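You operate a simulated robot arm through the tools that you are given. There is no shell and no other tool. Be economical: measure what you need, move in short steps, check, and stop when the job is done.

The job below is to be done with a simulated two-armed robot. You get a single attempt, and the scene is never put back.

JOB
Unload the tile box and crank its tile round on the turn plate.
Fine: selector to OFF before the lid goes up; slider to HALF; lid down again; the other tiles and controls stay.

The check looks at the end state, three seconds after you hand in, the way a careful person would. Anything else that was tipped, shoved, dropped, spilled or broken makes it a failure. A push-on lid holds only when it is set on centred and level and pressed home; a screw cap is set on level and turned clockwise until tight.

ROBOT AND FRAMES
Two 6-joint arms with fingered hands on one trunk, on a base that drives. Base frame: it is fixed to the floor where the robot stands at the start and does not move with it; the origin is under the middle of the robot, x ahead of it, y to its left, z up. Units: m, rad, N and s.
The left shoulder is at the start at [0.021, 0.17, 1.422], the right one opposite. With the tool pointing down near the work surface each hand reaches from about 0.38 to 0.68 m from the robot's upright axis, wherever it stands, measured 20 degrees to its own side. Places, roughly: air button [-0.3, -0.6, 0.7]; blower pedal [-0.2, -0.6, 0.1]; dry button [0.6, 0, 0.7]; lid of the tile box [0.8, -0.2, 0.9]; ring button [-0.4, -0.7, 0.7]; teal blower valve [-0.2, -0.5, 0.7]; tile box selector [0.5, 0, 0.7]; tile box slider [0.6, 0.1, 0.6]; top of the turn plate [0.1, -0.5, 0.8]; turn plate crank [0.1, -0.3, 0.7]; vent nut [-0.1, -0.5, 0.7]; yellow pump plate [0.1, -0.7, 0.9]. Payload 4.4 kg a hand.
The tool frame of a hand sits at the grasp point between the pads (the TCP): z along the fingers, y along the line on which they close. The tips reach 0.033 m beyond it. Largest opening 0.164 m; the body of the gripper starts 0.093 m behind the TCP. The gripper is a hand of 5 fingers: y runs from the thumb to the fingers, the wrist lies at [0, 0, -0.257] in the tool frame, and closing takes about 1.5 s.
Orientation is that of the tool frame in the base frame, as a unit quaternion [x, y, z, w]. With the fingers straight down and closing along the base's y, the tool's x points along the base's -x, its y along +y and its z along -z.

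CONTROLS
- The arms move only by the tool play_rows. It takes "left_steps", "right_steps" or both (then of equal length, played together; a hand with none holds still); each is one flat list of numbers, 7 for each row, row after row: the shift along the tool's x, y, z in units of 30 mm (1.0 is 30 mm), then the turn, a rotation vector about the tool's x, y, z in units of 8 degrees (1.0 is 8 degrees), then the gripper command, from -1 (fully open) to 1 (shut), values between in proportion. In form: [tx, ty, tz, rx, ry, rz, gripper, tx, ty, tz, rx, ry, rz, gripper, ...]. A call has 1 to 8 rows; each row shifts and turns the commanded pose from where the row before left it, along the tool's axes as they then stand. A call with a number of a shift or a turn outside -1 to 1 is refused whole. A row lasts 0.2 s, in which the tool goes at most 0.05 m and 0.15 rad; a call with a longer step from one row to the next is refused whole, and so is a gripper value outside its range. A pose out of reach is approached as far as the arm can. The call stops where the force on the tool passes 90 N (or 10 N more than at its start, if that is more) or the arm is blocked; 0.2 s more then pass. Each finger travels about 0.072 m/s and halts on what it meets, pressing with about 31 N; the grip force reading is that of the motor and also rises with nothing between the fingers. The clock runs only during rows and for 0.2 s after the last one: add rows that do not move to give the fingers time. The reply holds the time, the measured pose of the TCP, the force on the tool along the base axes, the opening and the grip force, in the units named above and with some noise, with the torque about the TCP (base axes, N m) and any sound that the robot's microphone picked up.
- Cameras (640 x 400 px; columns grow to the right, rows downward): "scene" is now at [0.0512, -0.0601, 1.5674]; the picture's right is [-0.84, -0.55, 0.00], its down [-0.45, 0.70, -0.56] and it looks along [0.30, -0.47, -0.83] (base axes); focal length 222 px, centre (320, 200). "left" rides on the left gripper at [-0.093, -0.001, -0.124] in its tool frame; the picture's right is [0.01, -1.00, 0.00], its down [0.80, 0.01, -0.60] and it looks along [0.60, 0.01, 0.80] (tool axes); focal length 275 px, centre (320, 200). "right" rides on the right gripper at [0.093, -0.001, -0.124] in its tool frame; the picture's right is [0.01, 1.00, 0.00], its down [-0.80, 0.01, -0.60] and it looks along [-0.60, 0.01, 0.80] (tool axes); focal length 275 px, centre (320, 200). There is no depth. A picture from a camera that has moved, and an enlarged one, comes with that camera's place and axes in the base frame and with its lens.
- snapshot(camera): a new picture of that camera. No time passes.
- lift_body(by): slides the trunk up (or, below 0, down) by that many m; the arms and the scene camera ride with it, the base frame stays. It gives what a move gives, with no picture.
- steer(legs): drives the robot by 1 to 6 legs, each [ahead, left, turn to the left] in m, m and rad, along the robot's own axes; the way and the turn of a leg run together, so that a leg with both is an arc; at most 1.5 m and 3.142 rad a leg. The arms and the cameras ride along, it lands a little off, and it stops where it bumps. It gives what a move gives.
- grasp_type(shape, hand): the hand has 5 fingers and takes this shape, open, in about a second: jaw (thumb against the fingers, like two jaws); tri (thumb and two fingers); tip (a fingertip pinch); poke (one finger out to press); point (the index stretched); flat (the hand flat); cup (the hand cupped); fist (a fist). The gripper value then closes the fingers along that shape, each until it touches; the sizes above hold for jaw. It gives what a move gives, with no picture.
- turn_head(pan, tilt): turns the head with the scene camera to pan (to the left, within 1.501 rad either way) and tilt (down, from -0.506 to 1.204), counted from straight ahead of the robot. It gives what a move gives.
- zoom(camera, box): a new picture of the part [left, top, right, bottom] of that camera's present view, enlarged. No time passes.
- job_done(): hands the job in; it is judged then, once.

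Go step by step. Nothing tells you exact positions but the pictures and the camera data: compare them with the known pose of the tool, close in by small moves and look again before you grip or let go. The budget is 120 turns and 92 pictures, counting those below and the enlarged ones. Unless the task says otherwise, let go and move clear before handing in.

The tools are called after "Call:" by a JSON object that holds its "name" and its "arguments". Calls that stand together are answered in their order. play_rows: Moves the arms, as the interface text tells. Its arguments: {"type":"object","properties":{"left_steps":{"type":"array","items":{"type":"number"}},"right_steps":{"type":"array","items":{"type":"number"}}},"required":[]} The other tools are called the same way: lift_body (by) slides the trunk up or down; grasp_type (shape, hand) gives the hand a shape; steer (legs) drives the base; turn_head (pan, tilt) turns the head that bears the scene camera; snapshot (camera) takes a picture; zoom (camera, box) takes an enlarged picture of a part of a camera's view; job_done () hands the job in.

At the start:

```text
t: 0.0
left_tool_pos: [0.6193, 0.0925, 0.9999]
left_tool_rot: [-0.002, 1.0, 0.0, 0.001]
left_ft_force: [1.2, -0.2, -0.1]
left_wrist_torque: [-0.01, 0.0, 0.01]
left_opening: 0.1637
left_finger_force: 0.2
left_shape: jaw
right_tool_pos: [0.4175, -0.3767, 0.9998]
right_tool_rot: [-0.001, 1.0, 0.0, 0.0]
right_ft_force: [0.1, -0.1, -0.3]
right_wrist_torque: [-0.02, 0.0, 0.01]
right_opening: 0.1642
right_finger_force: 0.0
right_shape: jaw
trunk travel left (down, up): [-0.674, 0.068]
robot x, y, heading: [0.0031, -0.0021, 0.001]
head pan, tilt: [-0.993, 0.979]
```

scene: 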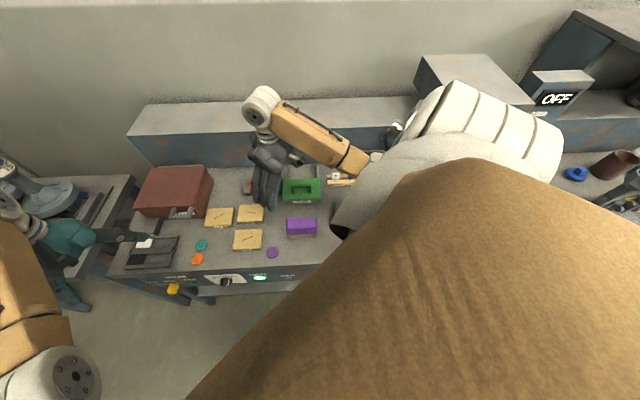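
right: 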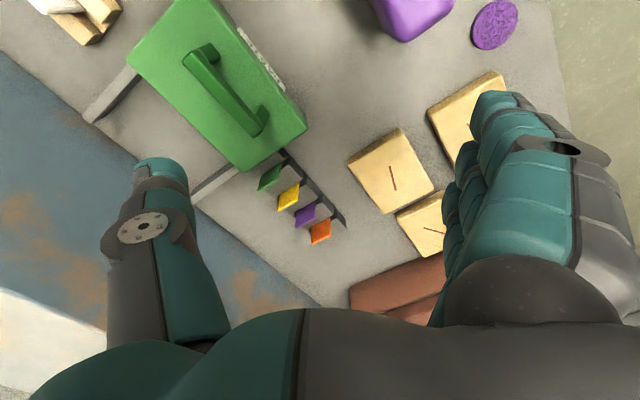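
left: 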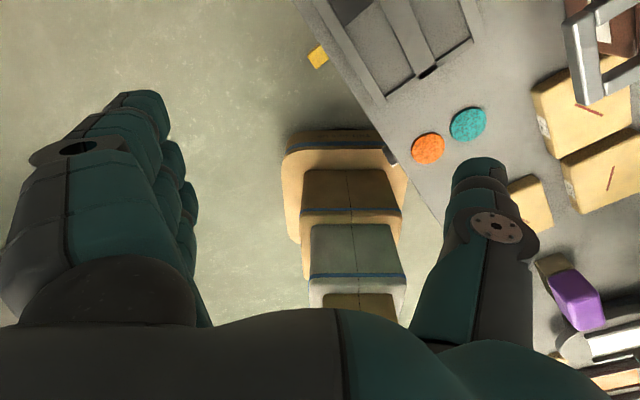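

The brown box at the far left of the picture is probably the tile box, and the controls are on the table's front edge. I'll turn the head to see these places better.

Call:
{"name": "turn_head", "arguments": {"pan": -0.1, "tilt": 0.9}}

Call:
{"name": "snapshot", "arguments": {"camera": "scene"}}

Call:
{"name": "turn_head", "arguments": {"pan": -1.5, "tilt": 0.9}}

Call:
{"name": "snapshot", "arguments": {"camera": "scene"}}

```text
t: 1.2
left_tool_pos: [0.6197, 0.0925, 0.9992]
left_tool_rot: [-0.001, 1.0, 0.001, 0.0]
left_ft_force: [-0.1, 0.9, 0.1]
left_wrist_torque: [-0.02, -0.01, -0.01]
left_opening: 0.1638
left_finger_force: 0.0
left_shape: jaw
right_tool_pos: [0.4182, -0.377, 0.9983]
right_tool_rot: [0.001, 1.0, 0.0, 0.001]
right_ft_force: [0.0, -1.0, 0.4]
right_wrist_torque: [-0.02, 0.03, -0.02]
right_opening: 0.1637
right_finger_force: 0.0
right_shape: jaw
trunk travel left (down, up): [-0.674, 0.068]
robot x, y, heading: [0.0001, 0.0009, -0.0]
head pan, tilt: [-0.099, 0.901]
```

```text
88 pictures are left
camera scene: at [0.0876, -0.0083, 1.5732], right [-0.1, -0.99, 0.0], down [-0.78, 0.08, -0.62], along [0.62, -0.06, -0.78], focal length 222 px, centre (320, 200)
```

scene: 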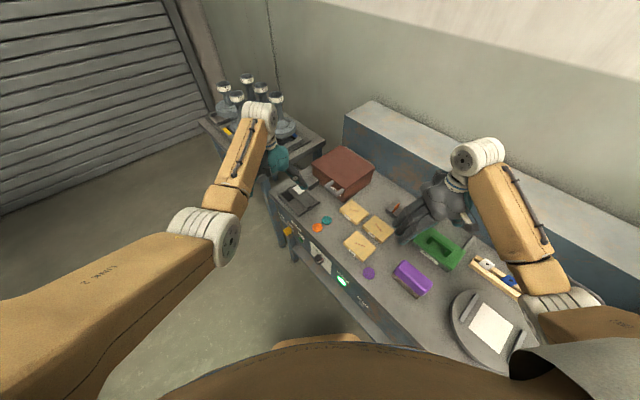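

```text
t: 2.7
left_tool_pos: [0.6204, 0.0927, 0.9995]
left_tool_rot: [-0.001, 1.0, 0.0, 0.0]
left_ft_force: [1.3, 0.0, 0.0]
left_wrist_torque: [-0.01, 0.0, -0.03]
left_opening: 0.164
left_finger_force: 0.0
left_shape: jaw
right_tool_pos: [0.4185, -0.3784, 0.9999]
right_tool_rot: [-0.001, 1.0, 0.0, -0.001]
right_ft_force: [-0.6, -0.1, 0.2]
right_wrist_torque: [0.01, 0.0, -0.02]
right_opening: 0.1639
right_finger_force: 0.1
right_shape: jaw
trunk travel left (down, up): [-0.674, 0.068]
robot x, y, heading: [0.0004, 0.0004, -0.004]
head pan, tilt: [-1.499, 0.901]
```

```text
87 pictures are left
camera scene: at [0.0179, -0.076, 1.5732], right [-1.0, -0.07, 0.0], down [-0.06, 0.78, -0.62], along [0.04, -0.62, -0.78], focal length 222 px, centre (320, 200)
```

scene: 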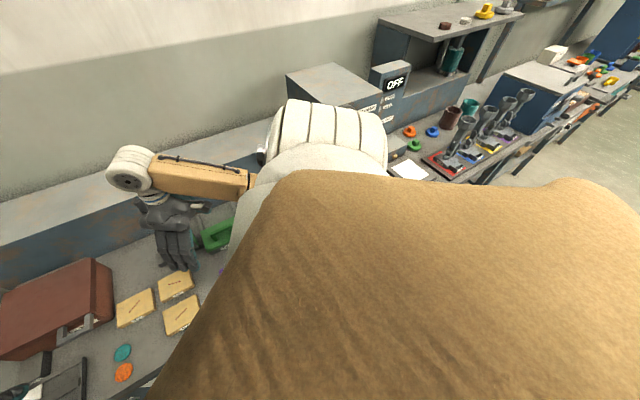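

The table runs diagonally from front-left to right. I'll look more closely at the box, the front controls and the turn plate.

Call:
{"name": "turn_head", "arguments": {"pan": -0.4, "tilt": 0.95}}

Call:
{"name": "zoom", "arguments": {"camera": "scene", "box": [190, 120, 350, 220]}}

Call:
{"name": "zoom", "arguments": {"camera": "scene", "box": [190, 180, 350, 280]}}

Call:
{"name": "zoom", "arguments": {"camera": "scene", "box": [300, 180, 540, 330]}}

```text
t: 4.1
left_tool_pos: [0.6206, 0.0934, 1.0006]
left_tool_rot: [-0.001, 1.0, 0.0, 0.0]
left_ft_force: [-0.4, -0.4, -0.5]
left_wrist_torque: [-0.01, 0.0, 0.03]
left_opening: 0.1638
left_finger_force: 0.0
left_shape: jaw
right_tool_pos: [0.4186, -0.3765, 0.9997]
right_tool_rot: [0.0, 1.0, -0.001, 0.0]
right_ft_force: [0.6, 0.8, -0.2]
right_wrist_torque: [0.02, 0.03, -0.01]
right_opening: 0.1641
right_finger_force: 0.2
right_shape: jaw
trunk travel left (down, up): [-0.674, 0.068]
robot x, y, heading: [-0.0001, -0.0008, 0.0]
head pan, tilt: [-0.4, 0.949]
```

```text
4.00 times, centred on (270, 170) of scene
camera zoom: at [0.0794, -0.0291, 1.5696], right [-0.39, -0.92, 0.0], down [-0.75, 0.32, -0.58], along [0.54, -0.23, -0.81], focal length 887 px, centre (520, 320)
```

zoom: 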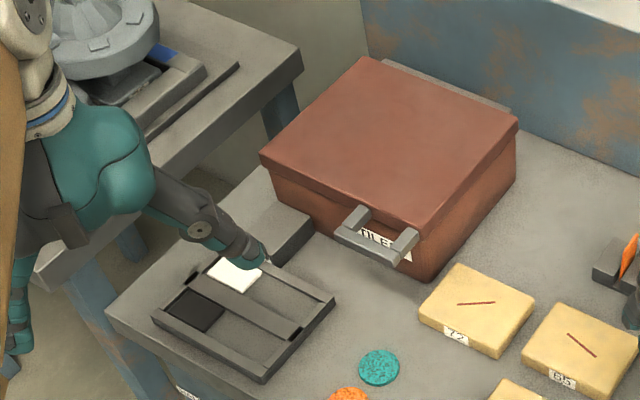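

```text
4.00 times, centred on (270, 230) of scene
camera zoom: at [0.0794, -0.0291, 1.5696], right [-0.39, -0.92, 0.0], down [-0.75, 0.32, -0.58], along [0.54, -0.23, -0.81], focal length 887 px, centre (520, 80)
```

zoom: 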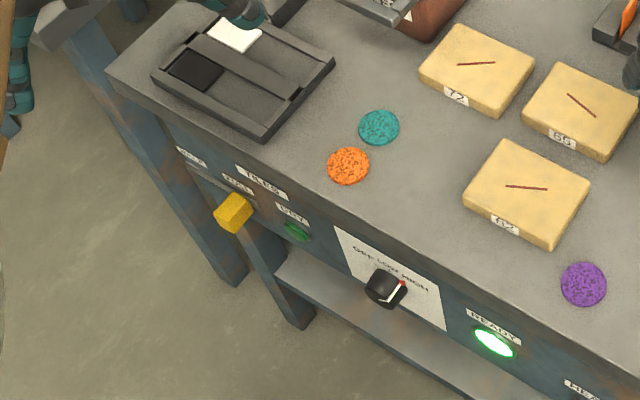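

```text
2.67 times, centred on (420, 255) of scene
camera zoom: at [0.0794, -0.0291, 1.5696], right [-0.39, -0.92, 0.0], down [-0.75, 0.32, -0.58], along [0.54, -0.23, -0.81], focal length 592 px, centre (53, 53)
```

zoom: 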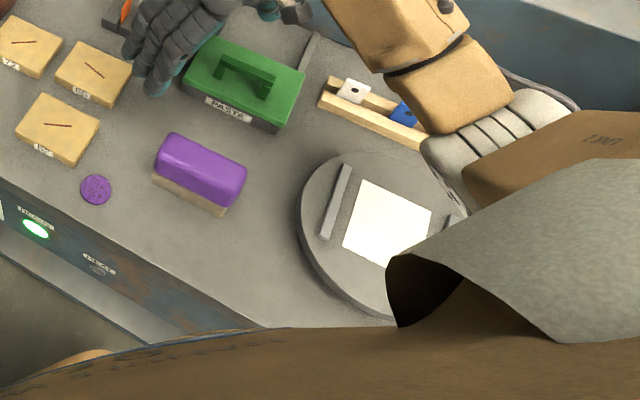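

The table's front faces the robot along roughly (-0.6, 0.8), so I will turn about 0.927 rad right, back off a little and shift left. That should put me in front of the selector, slider and box.

Call:
{"name": "lift_body", "arguments": {"by": 0.06}}

Call:
{"name": "steer", "arguments": {"legs": [[0, 0, -0.927], [-0.12, 0.35, 0]]}}

Call:
{"name": "turn_head", "arguments": {"pan": 0.15, "tilt": 1.0}}

Call:
{"name": "snapshot", "arguments": {"camera": "scene"}}

```text
t: 5.1
left_tool_pos: [0.6207, 0.0929, 1.0595]
left_tool_rot: [-0.001, 1.0, 0.0, 0.0]
left_ft_force: [0.3, -1.0, 0.2]
left_wrist_torque: [0.0, 0.04, 0.02]
left_opening: 0.1639
left_finger_force: 0.1
left_shape: jaw
right_tool_pos: [0.4191, -0.3781, 1.0591]
right_tool_rot: [0.0, 1.0, -0.001, 0.0]
right_ft_force: [-0.5, -0.2, 0.1]
right_wrist_torque: [-0.02, 0.0, -0.03]
right_opening: 0.164
right_finger_force: 0.0
right_shape: jaw
trunk travel left (down, up): [-0.734, 0.008]
robot x, y, heading: [0.0004, -0.0022, -0.007]
head pan, tilt: [-0.4, 0.949]
```

```text
t: 9.8
left_tool_pos: [0.6539, -0.132, 1.0596]
left_tool_rot: [0.444, 0.896, 0.0, 0.0]
left_ft_force: [-0.1, 1.3, -0.1]
left_wrist_torque: [-0.06, 0.03, 0.05]
left_opening: 0.164
left_finger_force: 0.1
left_shape: jaw
right_tool_pos: [0.1578, -0.2545, 1.059]
right_tool_rot: [0.445, 0.896, 0.0, 0.001]
right_ft_force: [0.2, 0.3, 0.1]
right_wrist_torque: [0.0, 0.03, 0.02]
right_opening: 0.1636
right_finger_force: 0.0
right_shape: jaw
trunk travel left (down, up): [-0.734, 0.008]
robot x, y, heading: [0.2034, 0.3067, -0.921]
head pan, tilt: [-0.4, 0.949]
```

```text
t: 10.8
left_tool_pos: [0.6546, -0.132, 1.0595]
left_tool_rot: [0.444, 0.896, 0.0, 0.0]
left_ft_force: [0.9, -0.3, -0.9]
left_wrist_torque: [0.02, -0.01, 0.01]
left_opening: 0.1639
left_finger_force: 0.0
left_shape: jaw
right_tool_pos: [0.1579, -0.2556, 1.0603]
right_tool_rot: [0.444, 0.896, 0.0, -0.001]
right_ft_force: [0.3, -0.4, -0.5]
right_wrist_torque: [0.02, -0.02, 0.03]
right_opening: 0.164
right_finger_force: 0.1
right_shape: jaw
trunk travel left (down, up): [-0.734, 0.008]
robot x, y, heading: [0.2039, 0.3058, -0.916]
head pan, tilt: [0.15, 1.0]
```

```text
83 pictures are left
camera scene: at [0.2631, 0.2487, 1.626], right [-0.7, -0.72, 0.0], down [-0.6, 0.59, -0.54], along [0.39, -0.38, -0.84], focal length 222 px, centre (320, 200)
```

scene: 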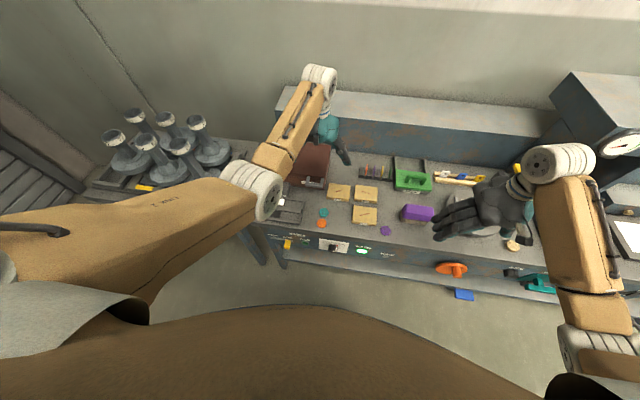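

Now I see the front panel from a better angle, including an orange crank to the right. I'll zoom in on both groups of controls.

Call:
{"name": "zoom", "arguments": {"camera": "scene", "box": [260, 205, 380, 280]}}

Call:
{"name": "zoom", "arguments": {"camera": "scene", "box": [400, 150, 560, 310]}}

```text
5.33 times, centred on (320, 242) of scene
camera zoom: at [0.2631, 0.2487, 1.626], right [-0.7, -0.72, 0.0], down [-0.6, 0.59, -0.54], along [0.39, -0.38, -0.84], focal length 1183 px, centre (320, -27)
```

zoom: 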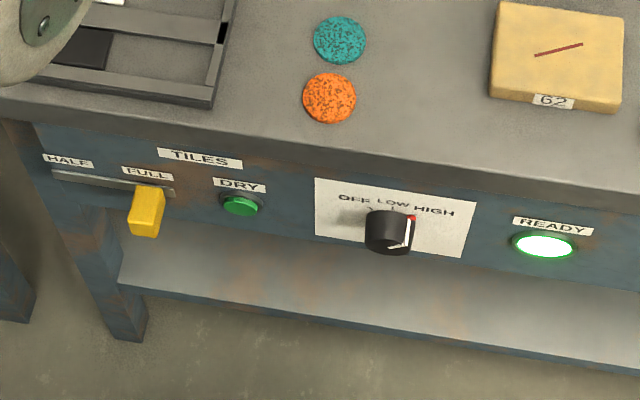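

```text
2.50 times, centred on (480, 230) of scene
camera zoom: at [0.2631, 0.2487, 1.626], right [-0.7, -0.72, 0.0], down [-0.6, 0.59, -0.54], along [0.39, -0.38, -0.84], focal length 554 px, centre (-80, 125)
```

zoom: 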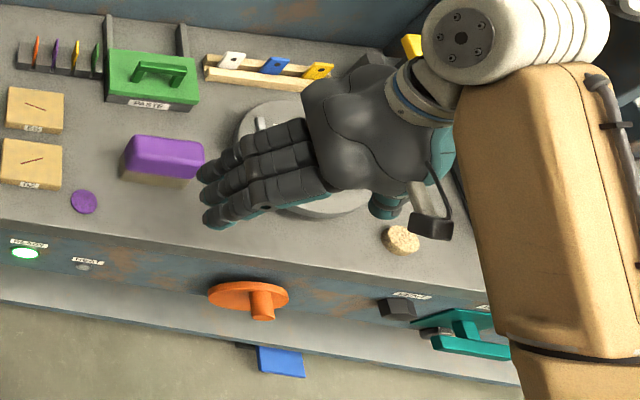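

The slider sits at FULL (HALF is about 7 cm to its left), and the selector points to HIGH. I triangulate the selector at about (0.48,-0.04,0.67) and the slider at about (0.646,0.087,0.65). I'll back off, lower the trunk and point the left hand forward.

Call:
{"name": "steer", "arguments": {"legs": [[-0.29, 0, 0]]}}

Call:
{"name": "lift_body", "arguments": {"by": -0.3}}

Call:
{"name": "play_rows", "arguments": {"left_steps": [0, 0, 0, 0, -1, 0, -1, 0, 0, 0, 0, -1, 0, -1, 0, 0, 0, 0, -1, 0, -1, 0, 0, 0, 0, -1, 0, -1, 0, 0, 0, 0, -1, 0, -1, 0, 0, 0, 0, -1, 0, -1, 0, 0, 0, 0, -1, 0, -1, 0, 0, 0, 0, -1, 0, -1]}}

Call:
{"name": "snapshot", "arguments": {"camera": "scene"}}

```text
t: 12.8
left_tool_pos: [0.4775, 0.1041, 1.0606]
left_tool_rot: [0.443, 0.896, 0.0, 0.0]
left_ft_force: [-0.5, -0.5, -0.1]
left_wrist_torque: [-0.04, -0.02, 0.0]
left_opening: 0.164
left_finger_force: 0.1
left_shape: jaw
right_tool_pos: [-0.02, -0.0207, 1.0587]
right_tool_rot: [0.444, 0.896, -0.001, 0.001]
right_ft_force: [-0.4, 0.4, 1.1]
right_wrist_torque: [-0.03, -0.04, -0.01]
right_opening: 0.164
right_finger_force: 0.0
right_shape: jaw
trunk travel left (down, up): [-0.734, 0.008]
robot x, y, heading: [0.0335, 0.5365, -0.918]
head pan, tilt: [0.15, 1.0]
```

```text
t: 15.8
left_tool_pos: [0.4771, 0.104, 0.7605]
left_tool_rot: [0.443, 0.897, -0.001, 0.0]
left_ft_force: [-0.6, 0.5, 0.0]
left_wrist_torque: [-0.01, -0.01, 0.0]
left_opening: 0.1641
left_finger_force: 0.0
left_shape: jaw
right_tool_pos: [-0.0178, -0.0215, 0.7595]
right_tool_rot: [0.444, 0.896, 0.0, 0.001]
right_ft_force: [-0.1, 0.2, -0.2]
right_wrist_torque: [0.05, -0.01, 0.01]
right_opening: 0.1639
right_finger_force: 0.0
right_shape: jaw
trunk travel left (down, up): [-0.434, 0.308]
robot x, y, heading: [0.0291, 0.5366, -0.919]
head pan, tilt: [0.15, 1.0]
```

```text
t: 17.0
left_tool_pos: [0.5716, 0.1415, 0.7752]
left_tool_rot: [0.422, 0.822, -0.084, 0.374]
left_ft_force: [-0.2, -1.2, 0.6]
left_wrist_torque: [0.0, 0.03, 0.03]
left_opening: 0.1639
left_finger_force: 0.2
left_shape: jaw
right_tool_pos: [-0.0191, -0.0218, 0.7605]
right_tool_rot: [0.444, 0.896, -0.001, 0.001]
right_ft_force: [0.7, -0.4, -0.5]
right_wrist_torque: [0.01, 0.01, -0.04]
right_opening: 0.1638
right_finger_force: 0.1
right_shape: jaw
trunk travel left (down, up): [-0.434, 0.308]
robot x, y, heading: [0.0247, 0.5377, -0.917]
head pan, tilt: [0.15, 1.0]
stopped in row 6 (left hand): the arm was blocked; the commanded pose is now the measured one
```

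```text
80 pictures are left
camera scene: at [0.0945, 0.4708, 1.3255], right [-0.7, -0.72, 0.0], down [-0.6, 0.59, -0.54], along [0.39, -0.38, -0.84], focal length 222 px, centre (320, 200)
```

scene: 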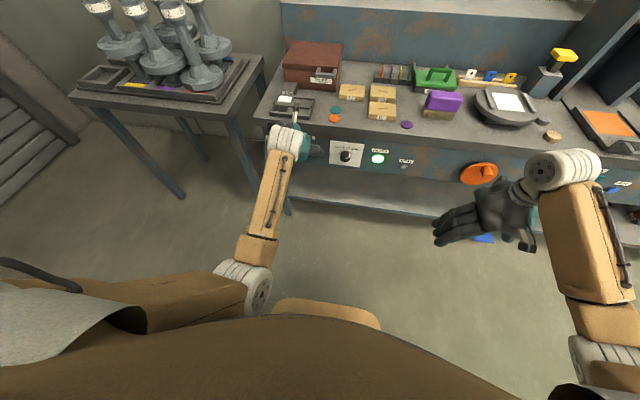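

The left arm got blocked at about 45° tilt, well clear of the panel, so this is probably a joint limit with the hand low relative to the shoulder. I'll pull back a little, lower the trunk further and try tilting again.

Call:
{"name": "play_rows", "arguments": {"left_steps": [0.7, 0, -0.7, 0, 0, 0, -1, 0.7, 0, -0.7, 0, 0, 0, -1, 0, 0, 0, 0, 0, 0, -1]}}

Call:
{"name": "lift_body", "arguments": {"by": -0.25}}

Call:
{"name": "play_rows", "arguments": {"left_steps": [-0.7, 0, -0.7, 0, 0, 0, -1, -0.7, 0, -0.7, 0, 0, 0, -1, -0.7, 0, -0.7, 0, 0, 0, -1, -0.7, 0, -0.7, 0, 0, 0, -1, -0.7, 0, -0.7, 0, 0, 0, -1]}}

Call:
{"name": "snapshot", "arguments": {"camera": "scene"}}

```text
t: 18.0
left_tool_pos: [0.5792, 0.2107, 0.7813]
left_tool_rot: [0.429, 0.808, -0.038, 0.402]
left_ft_force: [0.0, 0.3, -0.7]
left_wrist_torque: [-0.03, -0.01, 0.01]
left_opening: 0.1639
left_finger_force: 0.0
left_shape: jaw
right_tool_pos: [-0.0182, -0.021, 0.7596]
right_tool_rot: [0.444, 0.896, 0.0, 0.001]
right_ft_force: [-0.1, -0.3, -0.7]
right_wrist_torque: [-0.01, 0.05, 0.0]
right_opening: 0.164
right_finger_force: 0.1
right_shape: jaw
trunk travel left (down, up): [-0.434, 0.308]
robot x, y, heading: [0.0269, 0.5361, -0.917]
head pan, tilt: [0.15, 1.0]
stopped in row 3 (left hand): the arm was blocked; the commanded pose is now the measured one
```

```text
t: 20.6
left_tool_pos: [0.5831, 0.2201, 0.5273]
left_tool_rot: [0.432, 0.808, -0.028, 0.4]
left_ft_force: [-0.1, 0.9, 0.7]
left_wrist_torque: [-0.01, -0.03, 0.06]
left_opening: 0.1637
left_finger_force: 0.0
left_shape: jaw
right_tool_pos: [-0.018, -0.0217, 0.5107]
right_tool_rot: [0.444, 0.896, 0.0, 0.001]
right_ft_force: [0.6, 0.1, -0.9]
right_wrist_torque: [0.02, 0.01, 0.0]
right_opening: 0.164
right_finger_force: 0.0
right_shape: jaw
trunk travel left (down, up): [-0.184, 0.558]
robot x, y, heading: [0.0271, 0.5356, -0.921]
head pan, tilt: [0.15, 1.0]
```

```text
t: 21.8
left_tool_pos: [0.5914, 0.2152, 0.668]
left_tool_rot: [0.431, 0.793, 0.02, 0.43]
left_ft_force: [0.0, -0.6, 0.8]
left_wrist_torque: [-0.02, 0.03, 0.01]
left_opening: 0.1641
left_finger_force: 0.1
left_shape: jaw
right_tool_pos: [-0.0191, -0.0211, 0.5094]
right_tool_rot: [0.443, 0.897, 0.0, 0.001]
right_ft_force: [0.8, 0.7, -0.3]
right_wrist_torque: [-0.02, 0.01, 0.01]
right_opening: 0.1638
right_finger_force: 0.0
right_shape: jaw
trunk travel left (down, up): [-0.184, 0.558]
robot x, y, heading: [0.0254, 0.5404, -0.916]
head pan, tilt: [0.15, 1.0]
stopped in row 5 (left hand): the arm was blocked; the commanded pose is now the measured one
```

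```text
79 pictures are left
camera scene: at [0.1362, 0.4167, 1.0708], right [-0.7, -0.72, 0.0], down [-0.61, 0.59, -0.54], along [0.39, -0.38, -0.84], focal length 222 px, centre (320, 200)
```

scene: 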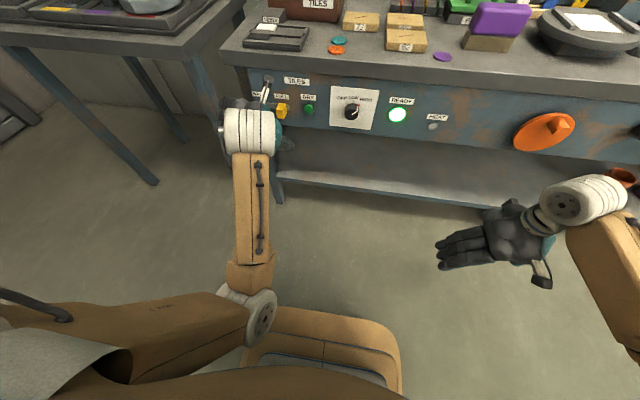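

The wrist was probably too close to the body, forcing the elbow to its limit. I'll back off more, raise the trunk a bit, push the hand forward and then level it.

Call:
{"name": "steer", "arguments": {"legs": [[-0.16, 0, 0]]}}

Call:
{"name": "lift_body", "arguments": {"by": 0.15}}

Call:
{"name": "play_rows", "arguments": {"left_steps": [-0.714, -0.094, 0.694, 0, 0, 0, -1, -0.714, -0.094, 0.694, 0, 0, 0, -1, -0.714, -0.094, 0.694, 0, 0, 0, -1, -0.714, -0.094, 0.694, 0, 0, 0, -1]}}

Call:
{"name": "play_rows", "arguments": {"left_steps": [0, 0, 0, 0.259, -0.785, -0.363, -1, 0, 0, 0, 0.259, -0.785, -0.363, -1, 0, 0, 0, 0.259, -0.785, -0.363, -1, 0, 0, 0, 0.259, -0.785, -0.363, -1, 0, 0, 0, 0.259, -0.785, -0.363, -1, 0, 0, 0, 0.259, -0.785, -0.363, -1, 0, 0, 0, 0.259, -0.785, -0.363, -1]}}

Call:
{"name": "snapshot", "arguments": {"camera": "scene"}}

```text
t: 23.2
left_tool_pos: [0.4932, 0.3418, 0.6693]
left_tool_rot: [0.431, 0.793, 0.02, 0.43]
left_ft_force: [-0.1, 0.3, -0.2]
left_wrist_torque: [-0.01, -0.02, -0.05]
left_opening: 0.1641
left_finger_force: 0.2
left_shape: jaw
right_tool_pos: [-0.1165, 0.1062, 0.5093]
right_tool_rot: [0.443, 0.896, -0.001, 0.0]
right_ft_force: [0.2, 0.9, 0.5]
right_wrist_torque: [-0.02, 0.04, -0.01]
right_opening: 0.1639
right_finger_force: 0.0
right_shape: jaw
trunk travel left (down, up): [-0.184, 0.558]
robot x, y, heading: [-0.0728, 0.6668, -0.922]
head pan, tilt: [0.15, 1.0]
```

```text
t: 25.0
left_tool_pos: [0.4945, 0.342, 0.818]
left_tool_rot: [0.431, 0.793, 0.02, 0.431]
left_ft_force: [0.2, 1.1, 0.1]
left_wrist_torque: [0.02, 0.02, -0.01]
left_opening: 0.1642
left_finger_force: 0.0
left_shape: jaw
right_tool_pos: [-0.1157, 0.1058, 0.6587]
right_tool_rot: [0.443, 0.897, 0.0, 0.0]
right_ft_force: [-0.1, -0.4, 0.2]
right_wrist_torque: [0.0, -0.04, -0.02]
right_opening: 0.164
right_finger_force: 0.1
right_shape: jaw
trunk travel left (down, up): [-0.334, 0.408]
robot x, y, heading: [-0.0671, 0.6693, -0.924]
head pan, tilt: [0.15, 1.0]
```

```text
t: 26.0
left_tool_pos: [0.5664, 0.2463, 0.8194]
left_tool_rot: [0.431, 0.793, 0.021, 0.43]
left_ft_force: [-0.5, 0.4, 0.3]
left_wrist_torque: [-0.01, -0.01, 0.0]
left_opening: 0.1638
left_finger_force: 0.0
left_shape: jaw
right_tool_pos: [-0.116, 0.1059, 0.6599]
right_tool_rot: [0.443, 0.897, 0.0, 0.001]
right_ft_force: [-0.3, 0.4, 1.6]
right_wrist_torque: [0.0, 0.0, 0.01]
right_opening: 0.1642
right_finger_force: 0.1
right_shape: jaw
trunk travel left (down, up): [-0.334, 0.408]
robot x, y, heading: [-0.0687, 0.6692, -0.918]
head pan, tilt: [0.15, 1.0]
```

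```text
t: 27.6
left_tool_pos: [0.5666, 0.248, 0.8193]
left_tool_rot: [0.313, 0.634, -0.313, 0.634]
left_ft_force: [-0.6, 0.6, 0.2]
left_wrist_torque: [-0.01, 0.01, -0.03]
left_opening: 0.1641
left_finger_force: 0.0
left_shape: jaw
right_tool_pos: [-0.1155, 0.1077, 0.6591]
right_tool_rot: [0.443, 0.897, 0.0, 0.001]
right_ft_force: [0.0, -0.8, -1.0]
right_wrist_torque: [0.03, 0.02, -0.04]
right_opening: 0.164
right_finger_force: 0.1
right_shape: jaw
trunk travel left (down, up): [-0.334, 0.408]
robot x, y, heading: [-0.0678, 0.6647, -0.914]
head pan, tilt: [0.15, 1.0]
```

```text
78 pictures are left
camera scene: at [0.0085, 0.5838, 1.2245], right [-0.7, -0.72, 0.0], down [-0.6, 0.59, -0.54], along [0.39, -0.38, -0.84], focal length 222 px, centre (320, 200)
```

scene: 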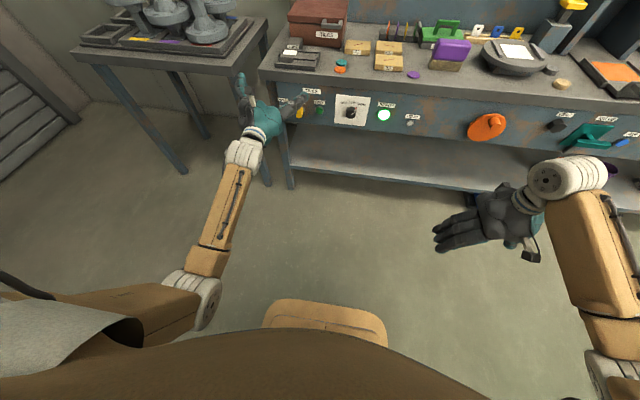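

The hand is now level and points straight at the panel. I'll lower it in front of the slider knob and look through the left camera.

Call:
{"name": "play_rows", "arguments": {"left_steps": [0.95, -0.2, 0, 0, 0, 0, -1, 0.95, -0.2, 0, 0, 0, 0, -1, 0.95, -0.2, 0, 0, 0, 0, -1, 0.95, -0.2, 0, 0, 0, 0, -1, 0.95, -0.2, 0, 0, 0, 0, -1, 0.9, -0.2, 0, 0, 0, 0, -1]}}

Call:
{"name": "snapshot", "arguments": {"camera": "left"}}

Call:
{"name": "zoom", "arguments": {"camera": "scene", "box": [220, 60, 420, 185]}}

```text
t: 29.0
left_tool_pos: [0.5308, 0.2373, 0.6955]
left_tool_rot: [0.317, 0.639, -0.31, 0.629]
left_ft_force: [-0.5, 1.0, -0.7]
left_wrist_torque: [0.02, 0.03, -0.02]
left_opening: 0.164
left_finger_force: 0.1
left_shape: jaw
left hand out of reach, approached as far as the arm can: row 5, 6
right_tool_pos: [-0.1164, 0.1059, 0.6594]
right_tool_rot: [0.443, 0.896, -0.001, 0.001]
right_ft_force: [0.6, 0.2, 0.0]
right_wrist_torque: [-0.02, -0.03, 0.0]
right_opening: 0.1639
right_finger_force: 0.1
right_shape: jaw
trunk travel left (down, up): [-0.334, 0.408]
robot x, y, heading: [-0.0757, 0.6685, -0.918]
head pan, tilt: [0.15, 1.0]
```

```text
77 pictures are left
camera left: at [0.4559, 0.3337, 0.79], right [-0.8, -0.61, -0.01], down [-0.36, 0.49, -0.79], along [0.49, -0.62, -0.61], focal length 275 px, centre (320, 200)
```

left: 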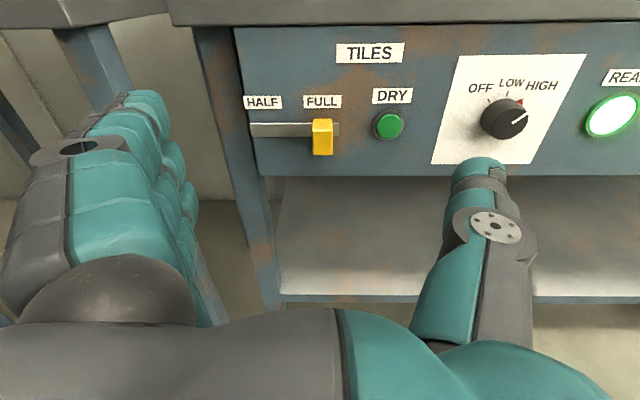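

```text
3.20 times, centred on (320, 122) of scene
camera zoom: at [0.0082, 0.5838, 1.2246], right [-0.7, -0.72, 0.0], down [-0.6, 0.59, -0.54], along [0.39, -0.38, -0.84], focal length 710 px, centre (320, 448)
```

zoom: 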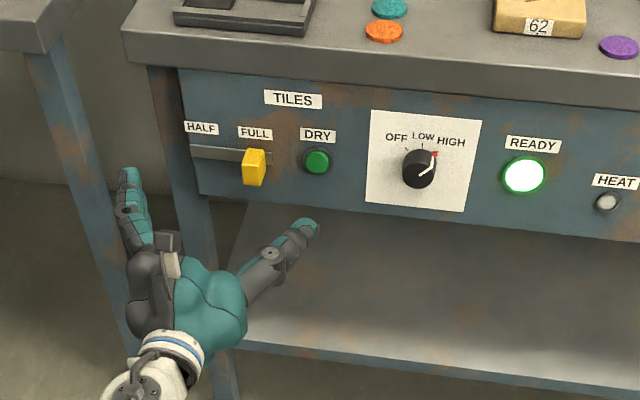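

The slider travels left about 6–7 cm under HALF, and the panel is about 35 mm behind the knob front. I'll lower the trunk a bit for reach, part-close the hand and line up with the slider knob.

Call:
{"name": "lift_body", "arguments": {"by": -0.06}}

Call:
{"name": "play_rows", "arguments": {"left_steps": [0, 0, 0, 0, 0, 0, 0.3, 0, 0, 0, 0, 0, 0, 0.3, 0, 0, 0, 0, 0, 0, 0.3, 0, 0, 0, 0, 0, 0, 0.3, 0, 0, 0, 0, 0, 0, 0.3]}}

Call:
{"name": "snapshot", "arguments": {"camera": "left"}}

```text
t: 30.0
left_tool_pos: [0.5275, 0.2419, 0.604]
left_tool_rot: [0.324, 0.653, -0.303, 0.614]
left_ft_force: [-0.8, 0.1, 0.8]
left_wrist_torque: [0.02, 0.03, 0.0]
left_opening: 0.164
left_finger_force: 0.1
left_shape: jaw
right_tool_pos: [-0.1162, 0.107, 0.6007]
right_tool_rot: [0.443, 0.897, -0.001, 0.001]
right_ft_force: [-0.2, -0.6, 0.9]
right_wrist_torque: [-0.01, -0.03, -0.02]
right_opening: 0.164
right_finger_force: 0.1
right_shape: jaw
trunk travel left (down, up): [-0.274, 0.468]
robot x, y, heading: [-0.069, 0.6659, -0.915]
head pan, tilt: [0.15, 1.0]
```

```text
t: 31.2
left_tool_pos: [0.5273, 0.2408, 0.6043]
left_tool_rot: [0.324, 0.653, -0.303, 0.614]
left_ft_force: [0.1, -0.1, -0.3]
left_wrist_torque: [0.01, -0.02, 0.0]
left_opening: 0.0586
left_finger_force: 0.0
left_shape: jaw
right_tool_pos: [-0.1158, 0.108, 0.6007]
right_tool_rot: [0.443, 0.896, -0.001, 0.001]
right_ft_force: [0.1, 1.3, 0.5]
right_wrist_torque: [0.05, -0.02, 0.03]
right_opening: 0.164
right_finger_force: 0.2
right_shape: jaw
trunk travel left (down, up): [-0.274, 0.468]
robot x, y, heading: [-0.0687, 0.6696, -0.916]
head pan, tilt: [0.15, 1.0]
```

```text
75 pictures are left
camera left: at [0.4548, 0.3354, 0.7044], right [-0.8, -0.61, -0.01], down [-0.38, 0.52, -0.76], along [0.47, -0.6, -0.65], focal length 275 px, centre (320, 200)
```

left: 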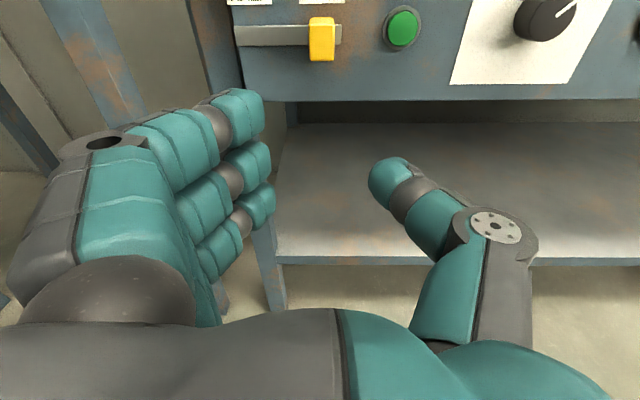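

The knob is at lateral 0.565, z 0.649, aligned with the hand laterally. I'll raise the hand 5 cm and go forward to straddle the knob.

Call:
{"name": "play_rows", "arguments": {"left_steps": [-0.93, 0, 0, 0, 0, 0, 0.3, -0.93, 0, 0, 0, 0, 0, 0.3, 0, 0, 1, 0, 0, 0, 0.3, 0, 0, 1, 0, 0, 0, 0.3, 0, 0, 1, 0, 0, 0, 0.3, 0, 0, 1, 0, 0, 0, 0.3, 0, 0, 0.8, 0, 0, 0, 0.3]}}

Call:
{"name": "snapshot", "arguments": {"camera": "left"}}

```text
t: 32.8
left_tool_pos: [0.6129, 0.1277, 0.6583]
left_tool_rot: [0.325, 0.655, -0.302, 0.612]
left_ft_force: [0.1, 0.7, -0.8]
left_wrist_torque: [-0.05, 0.0, -0.03]
left_opening: 0.0583
left_finger_force: 0.0
left_shape: jaw
left hand out of reach, approached as far as the arm can: row 7
right_tool_pos: [-0.1159, 0.1062, 0.5995]
right_tool_rot: [0.443, 0.896, -0.001, 0.001]
right_ft_force: [-0.5, -0.9, 0.6]
right_wrist_torque: [0.05, -0.02, -0.01]
right_opening: 0.164
right_finger_force: 0.1
right_shape: jaw
trunk travel left (down, up): [-0.274, 0.468]
robot x, y, heading: [-0.0693, 0.669, -0.921]
head pan, tilt: [0.15, 1.0]
```

```text
74 pictures are left
camera left: at [0.5407, 0.2221, 0.7597], right [-0.8, -0.61, -0.01], down [-0.39, 0.53, -0.76], along [0.47, -0.6, -0.65], focal length 275 px, centre (320, 200)
```

left: 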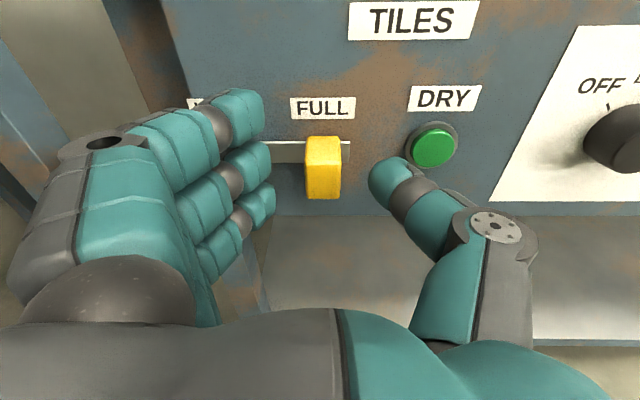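

The arm is at full stretch, so I'll drive the base ahead about 35 mm to bring the fingers around the knob.

Call:
{"name": "steer", "arguments": {"legs": [[0.035, 0, 0]]}}

Call:
{"name": "snapshot", "arguments": {"camera": "left"}}

```text
t: 33.6
left_tool_pos: [0.64, 0.1131, 0.6574]
left_tool_rot: [0.321, 0.659, -0.297, 0.613]
left_ft_force: [-20.1, 66.8, 1.1]
left_wrist_torque: [-3.18, -1.01, 2.62]
left_opening: 0.0375
left_finger_force: 0.1
left_shape: jaw
right_tool_pos: [-0.0936, 0.0825, 0.6022]
right_tool_rot: [0.441, 0.897, -0.003, 0.002]
right_ft_force: [1.2, -0.9, -0.3]
right_wrist_torque: [-0.03, -0.01, 0.04]
right_opening: 0.1641
right_finger_force: 0.1
right_shape: jaw
trunk travel left (down, up): [-0.274, 0.468]
robot x, y, heading: [-0.0445, 0.6394, -0.918]
head pan, tilt: [0.15, 1.0]
```

```text
73 pictures are left
camera left: at [0.5658, 0.2046, 0.7584], right [-0.79, -0.62, -0.01], down [-0.4, 0.52, -0.75], along [0.47, -0.59, -0.66], focal length 275 px, centre (320, 200)
```

left: 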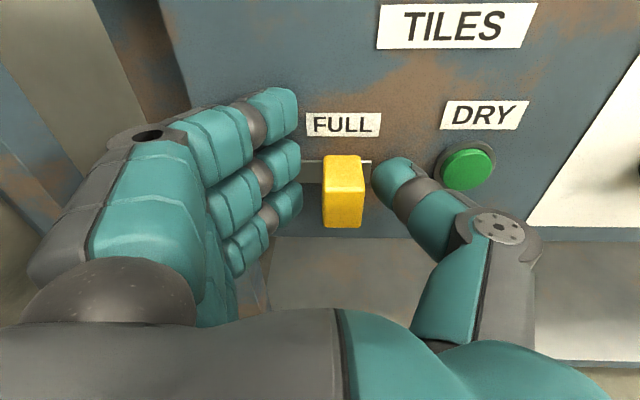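

The fingertips press on the panel (about 70 N), so I'll ease back about 12 mm and then close gently on the knob.

Call:
{"name": "play_rows", "arguments": {"left_steps": [0, 0, -0.3, 0, 0, 0, 0.3, 0, 0, -0.2, 0, 0, 0, 0.3, 0, 0, 0, 0, 0, 0, 0.3]}}

Call:
{"name": "snapshot", "arguments": {"camera": "left"}}

```text
t: 34.4
left_tool_pos: [0.6329, 0.1203, 0.6544]
left_tool_rot: [0.322, 0.66, -0.295, 0.611]
left_ft_force: [27.9, -28.6, -2.7]
left_wrist_torque: [0.02, -0.06, 0.68]
left_opening: 0.0124
left_finger_force: 31.1
left_shape: jaw
right_tool_pos: [-0.092, 0.0783, 0.5991]
right_tool_rot: [0.442, 0.897, 0.001, -0.001]
right_ft_force: [1.1, -0.4, -0.3]
right_wrist_torque: [-0.01, -0.02, 0.0]
right_opening: 0.164
right_finger_force: 0.0
right_shape: jaw
trunk travel left (down, up): [-0.274, 0.468]
robot x, y, heading: [-0.0515, 0.6382, -0.916]
head pan, tilt: [0.15, 1.0]
```

```text
72 pictures are left
camera left: at [0.5591, 0.211, 0.7561], right [-0.79, -0.62, -0.02], down [-0.4, 0.53, -0.75], along [0.47, -0.58, -0.66], focal length 275 px, centre (320, 200)
```

left: 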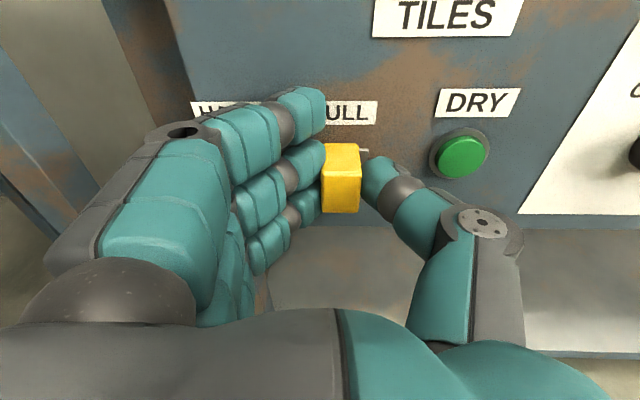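

The knob is now between fingers and thumb, so I'll slide it left in small steps.

Call:
{"name": "play_rows", "arguments": {"left_steps": [0, 0.4, 0.1, 0, 0, 0, 0.3, 0, 0.4, 0, 0, 0, 0, 0.3, 0, 0.4, 0, 0, 0, 0, 0.3, 0, 0.4, 0, 0, 0, 0, 0.3]}}

Call:
{"name": "snapshot", "arguments": {"camera": "left"}}

```text
t: 35.4
left_tool_pos: [0.6709, 0.148, 0.6543]
left_tool_rot: [0.322, 0.66, -0.295, 0.612]
left_ft_force: [13.3, -18.4, 2.5]
left_wrist_torque: [-0.11, -0.08, 0.22]
left_opening: 0.0122
left_finger_force: 31.2
left_shape: jaw
right_tool_pos: [-0.0933, 0.0788, 0.5998]
right_tool_rot: [0.443, 0.897, 0.0, 0.0]
right_ft_force: [-0.5, -0.1, 0.7]
right_wrist_torque: [-0.05, -0.04, -0.02]
right_opening: 0.1639
right_finger_force: 0.1
right_shape: jaw
trunk travel left (down, up): [-0.274, 0.468]
robot x, y, heading: [-0.05, 0.6417, -0.914]
head pan, tilt: [0.15, 1.0]
```

```text
71 pictures are left
camera left: at [0.5979, 0.2393, 0.7559], right [-0.79, -0.62, -0.02], down [-0.4, 0.53, -0.75], along [0.47, -0.58, -0.66], focal length 275 px, centre (320, 200)
```

left: 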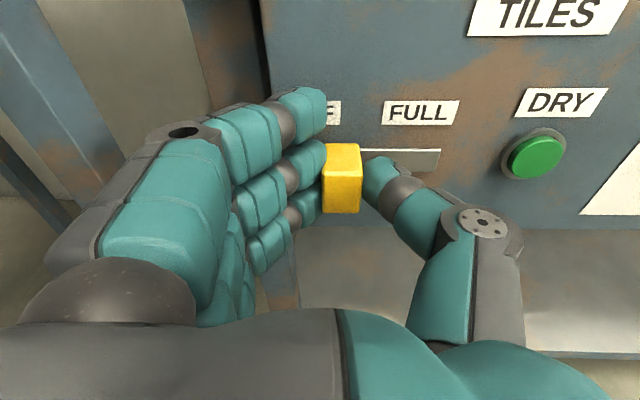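

It moved about 47 mm, and the HALF–FULL spacing comes to about 70 mm. I'll go on by the remaining 23 mm or so.

Call:
{"name": "play_rows", "arguments": {"left_steps": [0, 0.4, 0, 0, 0, 0, 0.3, 0, 0.37, 0, 0, 0, 0, 0.3, 0, 0, 0, 0, 0, 0, 0.3]}}

Call:
{"name": "snapshot", "arguments": {"camera": "scene"}}

Call:
{"name": "snapshot", "arguments": {"camera": "left"}}

```text
t: 36.2
left_tool_pos: [0.6896, 0.1613, 0.6537]
left_tool_rot: [0.322, 0.66, -0.295, 0.611]
left_ft_force: [19.1, -25.8, 3.4]
left_wrist_torque: [-0.09, -0.03, 0.38]
left_opening: 0.0122
left_finger_force: 31.4
left_shape: jaw
right_tool_pos: [-0.0934, 0.0793, 0.5979]
right_tool_rot: [0.442, 0.897, 0.0, 0.0]
right_ft_force: [-0.5, 0.3, 0.2]
right_wrist_torque: [0.0, 0.0, -0.01]
right_opening: 0.164
right_finger_force: 0.2
right_shape: jaw
trunk travel left (down, up): [-0.274, 0.468]
robot x, y, heading: [-0.0506, 0.6371, -0.916]
head pan, tilt: [0.15, 1.0]
```

```text
70 pictures are left
camera scene: at [0.0413, 0.5417, 1.1634], right [-0.69, -0.72, 0.0], down [-0.61, 0.58, -0.54], along [0.39, -0.37, -0.84], focal length 222 px, centre (320, 200)
```

scene: 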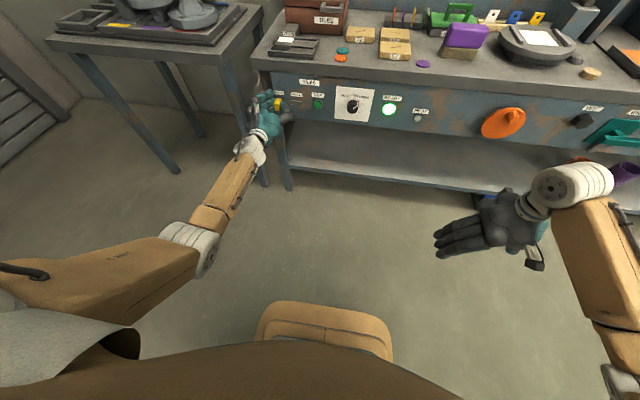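

```text
69 pictures are left
camera left: at [0.6159, 0.2529, 0.7559], right [-0.79, -0.62, -0.02], down [-0.4, 0.53, -0.75], along [0.47, -0.58, -0.66], focal length 275 px, centre (320, 200)
```

left: 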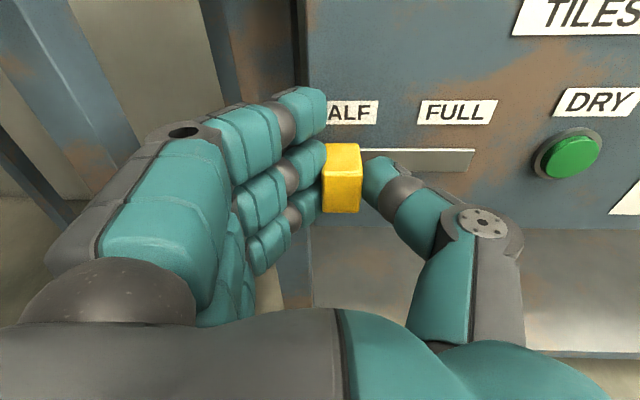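

The knob is centred under HALF. I'll open the hand, back off and check.

Call:
{"name": "play_rows", "arguments": {"left_steps": [0, 0, 0, 0, 0, 0, 0, 0, 0, 0, 0, 0, 0, 0, 0, 0, 0, 0, 0, 0, 0, 0, 0, -0.7, 0, 0, 0, 0, 0, 0, -1, 0, 0, 0, 0, 0, 0, -1, 0, 0, 0, 0, 0, 0, -1, 0, 0, 0, 0]}}

Call:
{"name": "snapshot", "arguments": {"camera": "left"}}

```text
t: 37.8
left_tool_pos: [0.6193, 0.2496, 0.6644]
left_tool_rot: [0.322, 0.66, -0.295, 0.611]
left_ft_force: [0.5, 0.2, -0.6]
left_wrist_torque: [0.02, 0.0, 0.02]
left_opening: 0.0811
left_finger_force: 0.1
left_shape: jaw
right_tool_pos: [-0.093, 0.0789, 0.5987]
right_tool_rot: [0.442, 0.897, 0.0, 0.0]
right_ft_force: [-1.0, 0.2, 0.5]
right_wrist_torque: [0.05, -0.01, -0.03]
right_opening: 0.164
right_finger_force: 0.1
right_shape: jaw
trunk travel left (down, up): [-0.274, 0.468]
robot x, y, heading: [-0.0477, 0.6433, -0.91]
head pan, tilt: [0.15, 1.0]
```

```text
68 pictures are left
camera left: at [0.5466, 0.3419, 0.7656], right [-0.79, -0.62, -0.02], down [-0.4, 0.53, -0.75], along [0.47, -0.58, -0.66], focal length 275 px, centre (320, 200)
```

left: 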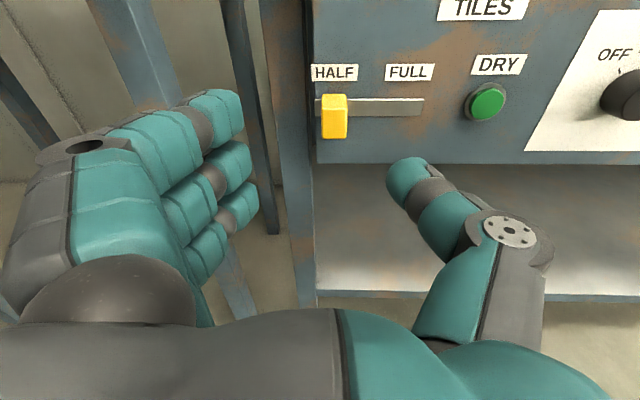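

The slider is at HALF. Next I'll move the hand right in front of the selector, keeping clear of the panel.

Call:
{"name": "play_rows", "arguments": {"left_steps": [0, -1, -0.3, 0, 0, 0, 0, 0, -1, -0.3, 0, 0, 0, 0, 0, -1, 0, 0, 0, 0, 0, 0, -1, 0, 0, 0, 0, 0, 0, -1, 0, 0, 0, 0, 0, 0, -1, 0, 0, 0, 0, 0, 0, -1, 0, 0, 0, 0, 0, 0, -1, 0, 0, 0, 0, 0]}}

Call:
{"name": "play_rows", "arguments": {"left_steps": [0, -0.8, 0, 0, 0, 0, 0, 0, -0.75, 0, 0, 0, 0, 0, 0, 0, 0, 0, 0, 0, 0]}}

Call:
{"name": "snapshot", "arguments": {"camera": "left"}}

```text
t: 39.5
left_tool_pos: [0.5091, 0.1873, 0.6362]
left_tool_rot: [0.368, 0.637, -0.228, 0.638]
left_ft_force: [0.8, 0.0, 0.0]
left_wrist_torque: [0.02, -0.02, -0.03]
left_opening: 0.0817
left_finger_force: 0.1
left_shape: jaw
right_tool_pos: [-0.0922, 0.0795, 0.5988]
right_tool_rot: [0.441, 0.897, 0.0, 0.0]
right_ft_force: [-0.6, 0.0, 0.1]
right_wrist_torque: [-0.01, 0.04, -0.02]
right_opening: 0.1637
right_finger_force: 0.0
right_shape: jaw
trunk travel left (down, up): [-0.274, 0.468]
robot x, y, heading: [-0.0445, 0.6386, -0.917]
head pan, tilt: [0.15, 1.0]
stopped in row 8 (left hand): the arm was blocked; the commanded pose is now the measured one
```

```text
t: 40.5
left_tool_pos: [0.5092, 0.1892, 0.6091]
left_tool_rot: [0.392, 0.626, -0.188, 0.648]
left_ft_force: [-0.3, -0.9, 0.3]
left_wrist_torque: [0.01, -0.02, 0.0]
left_opening: 0.0816
left_finger_force: 0.0
left_shape: jaw
right_tool_pos: [-0.0933, 0.0779, 0.599]
right_tool_rot: [0.442, 0.897, 0.0, 0.0]
right_ft_force: [0.4, -0.5, -0.6]
right_wrist_torque: [-0.04, -0.01, -0.02]
right_opening: 0.1639
right_finger_force: 0.1
right_shape: jaw
trunk travel left (down, up): [-0.274, 0.468]
robot x, y, heading: [-0.0512, 0.6381, -0.918]
head pan, tilt: [0.15, 1.0]
stopped in row 3 (left hand): the arm was blocked; the commanded pose is now the measured one
```

```text
67 pictures are left
camera left: at [0.4122, 0.2587, 0.709], right [-0.73, -0.62, -0.28], down [-0.28, 0.65, -0.71], along [0.62, -0.44, -0.64], focal length 275 px, centre (320, 200)
```

left: 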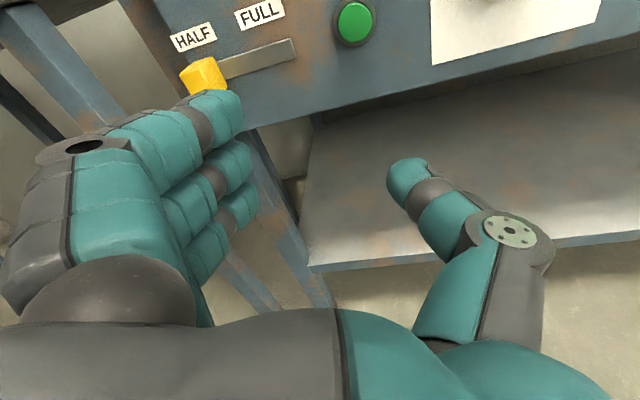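

The left wrist reaches a limit when reaching across. I'll drive the robot right so the selector lies about 20° to the left-hand side.

Call:
{"name": "steer", "arguments": {"legs": [[0, -0.24, 0]]}}

```text
t: 42.2
left_tool_pos: [0.3153, 0.0411, 0.6097]
left_tool_rot: [0.392, 0.626, -0.189, 0.647]
left_ft_force: [1.1, 0.3, 0.0]
left_wrist_torque: [0.02, -0.03, 0.01]
left_opening: 0.0815
left_finger_force: 0.1
left_shape: jaw
right_tool_pos: [-0.2861, -0.0681, 0.599]
right_tool_rot: [0.442, 0.897, -0.001, 0.0]
right_ft_force: [0.9, -0.5, -0.7]
right_wrist_torque: [-0.02, 0.0, -0.01]
right_opening: 0.1637
right_finger_force: 0.1
right_shape: jaw
trunk travel left (down, up): [-0.274, 0.468]
robot x, y, heading: [-0.2407, 0.4923, -0.917]
head pan, tilt: [0.15, 1.0]
```

Now I'll shift the hand left and up in front of the selector and fix the tilt.

Call:
{"name": "play_rows", "arguments": {"left_steps": [-0.3, 0.78, 0, 0.11, -0.18, 0, 0, -0.3, 0.78, 0, 0.11, -0.18, 0, 0, -0.3, 0.78, 0, 0.11, -0.18, 0, 0, -0.3, 0.78, 0, 0.11, -0.18, 0, 0]}}

Call:
{"name": "snapshot", "arguments": {"camera": "left"}}

```text
t: 43.2
left_tool_pos: [0.3814, 0.0901, 0.6705]
left_tool_rot: [0.401, 0.587, -0.226, 0.666]
left_ft_force: [1.0, 0.3, 0.1]
left_wrist_torque: [0.01, 0.01, 0.03]
left_opening: 0.0813
left_finger_force: 0.1
left_shape: jaw
right_tool_pos: [-0.2852, -0.0685, 0.6004]
right_tool_rot: [0.442, 0.897, 0.0, 0.001]
right_ft_force: [0.6, -0.8, -0.3]
right_wrist_torque: [-0.01, -0.01, 0.0]
right_opening: 0.1639
right_finger_force: 0.0
right_shape: jaw
trunk travel left (down, up): [-0.274, 0.468]
robot x, y, heading: [-0.2358, 0.4901, -0.918]
head pan, tilt: [0.15, 1.0]
```

```text
66 pictures are left
camera left: at [0.2857, 0.1742, 0.7601], right [-0.77, -0.57, -0.28], down [-0.18, 0.62, -0.76], along [0.61, -0.54, -0.58], focal length 275 px, centre (320, 200)
```

left: 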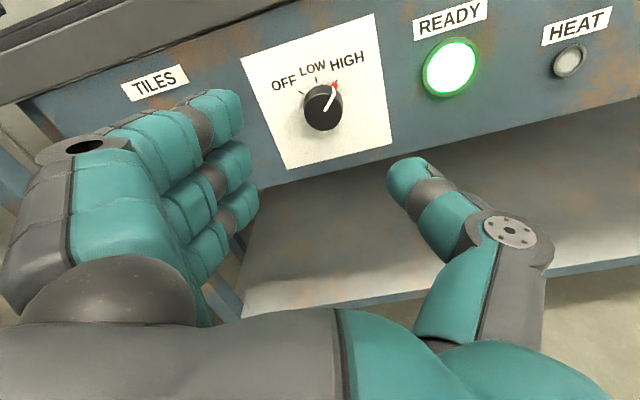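

I'll zoom in on the selector to read the mark angles.

Call:
{"name": "zoom", "arguments": {"camera": "left", "box": [262, 50, 382, 125]}}

```text
5.33 times, centred on (322, 88) of left
camera zoom: at [0.2857, 0.1742, 0.7601], right [-0.77, -0.57, -0.28], down [-0.18, 0.62, -0.76], along [0.61, -0.54, -0.58], focal length 1468 px, centre (309, 800)
```

zoom: 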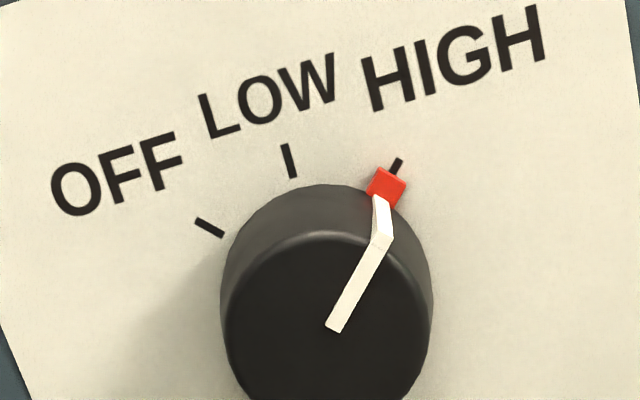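

OFF and HIGH look about ±45° either side of LOW, and the knob is about 43 mm wide at lateral 0.355, z 0.668. I'll pre-roll the hand clockwise before gripping.

Call:
{"name": "play_rows", "arguments": {"left_steps": [0, 0, 0, 0, 0, 0.95, 0, 0, 0, 0, 0, 0, 0.95, 0, 0, 0, 0, 0, 0, 0.95, 0, 0, 0, 0, 0, 0, 0.95, 0, 0, 0, 0, 0, 0, 0, 0]}}

Call:
{"name": "snapshot", "arguments": {"camera": "left"}}

```text
t: 44.4
left_tool_pos: [0.3796, 0.0894, 0.6703]
left_tool_rot: [0.541, 0.461, -0.044, 0.702]
left_ft_force: [-0.2, -0.1, -0.8]
left_wrist_torque: [-0.01, 0.03, 0.0]
left_opening: 0.0816
left_finger_force: 0.1
left_shape: jaw
right_tool_pos: [-0.2844, -0.0689, 0.5985]
right_tool_rot: [0.443, 0.897, -0.001, 0.0]
right_ft_force: [1.0, 0.5, -0.5]
right_wrist_torque: [0.04, 0.01, 0.02]
right_opening: 0.1639
right_finger_force: 0.1
right_shape: jaw
trunk travel left (down, up): [-0.274, 0.468]
robot x, y, heading: [-0.2389, 0.4912, -0.913]
head pan, tilt: [0.15, 1.0]
```

```text
64 pictures are left
camera left: at [0.252, 0.1489, 0.7342], right [-0.55, -0.41, -0.73], down [0.1, 0.83, -0.54], along [0.83, -0.38, -0.42], focal length 275 px, centre (320, 200)
```

left: 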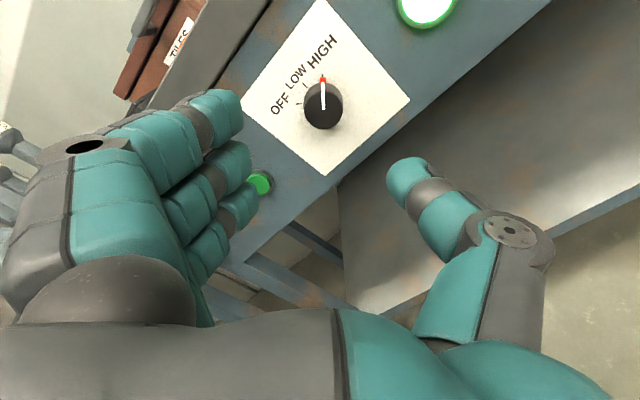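

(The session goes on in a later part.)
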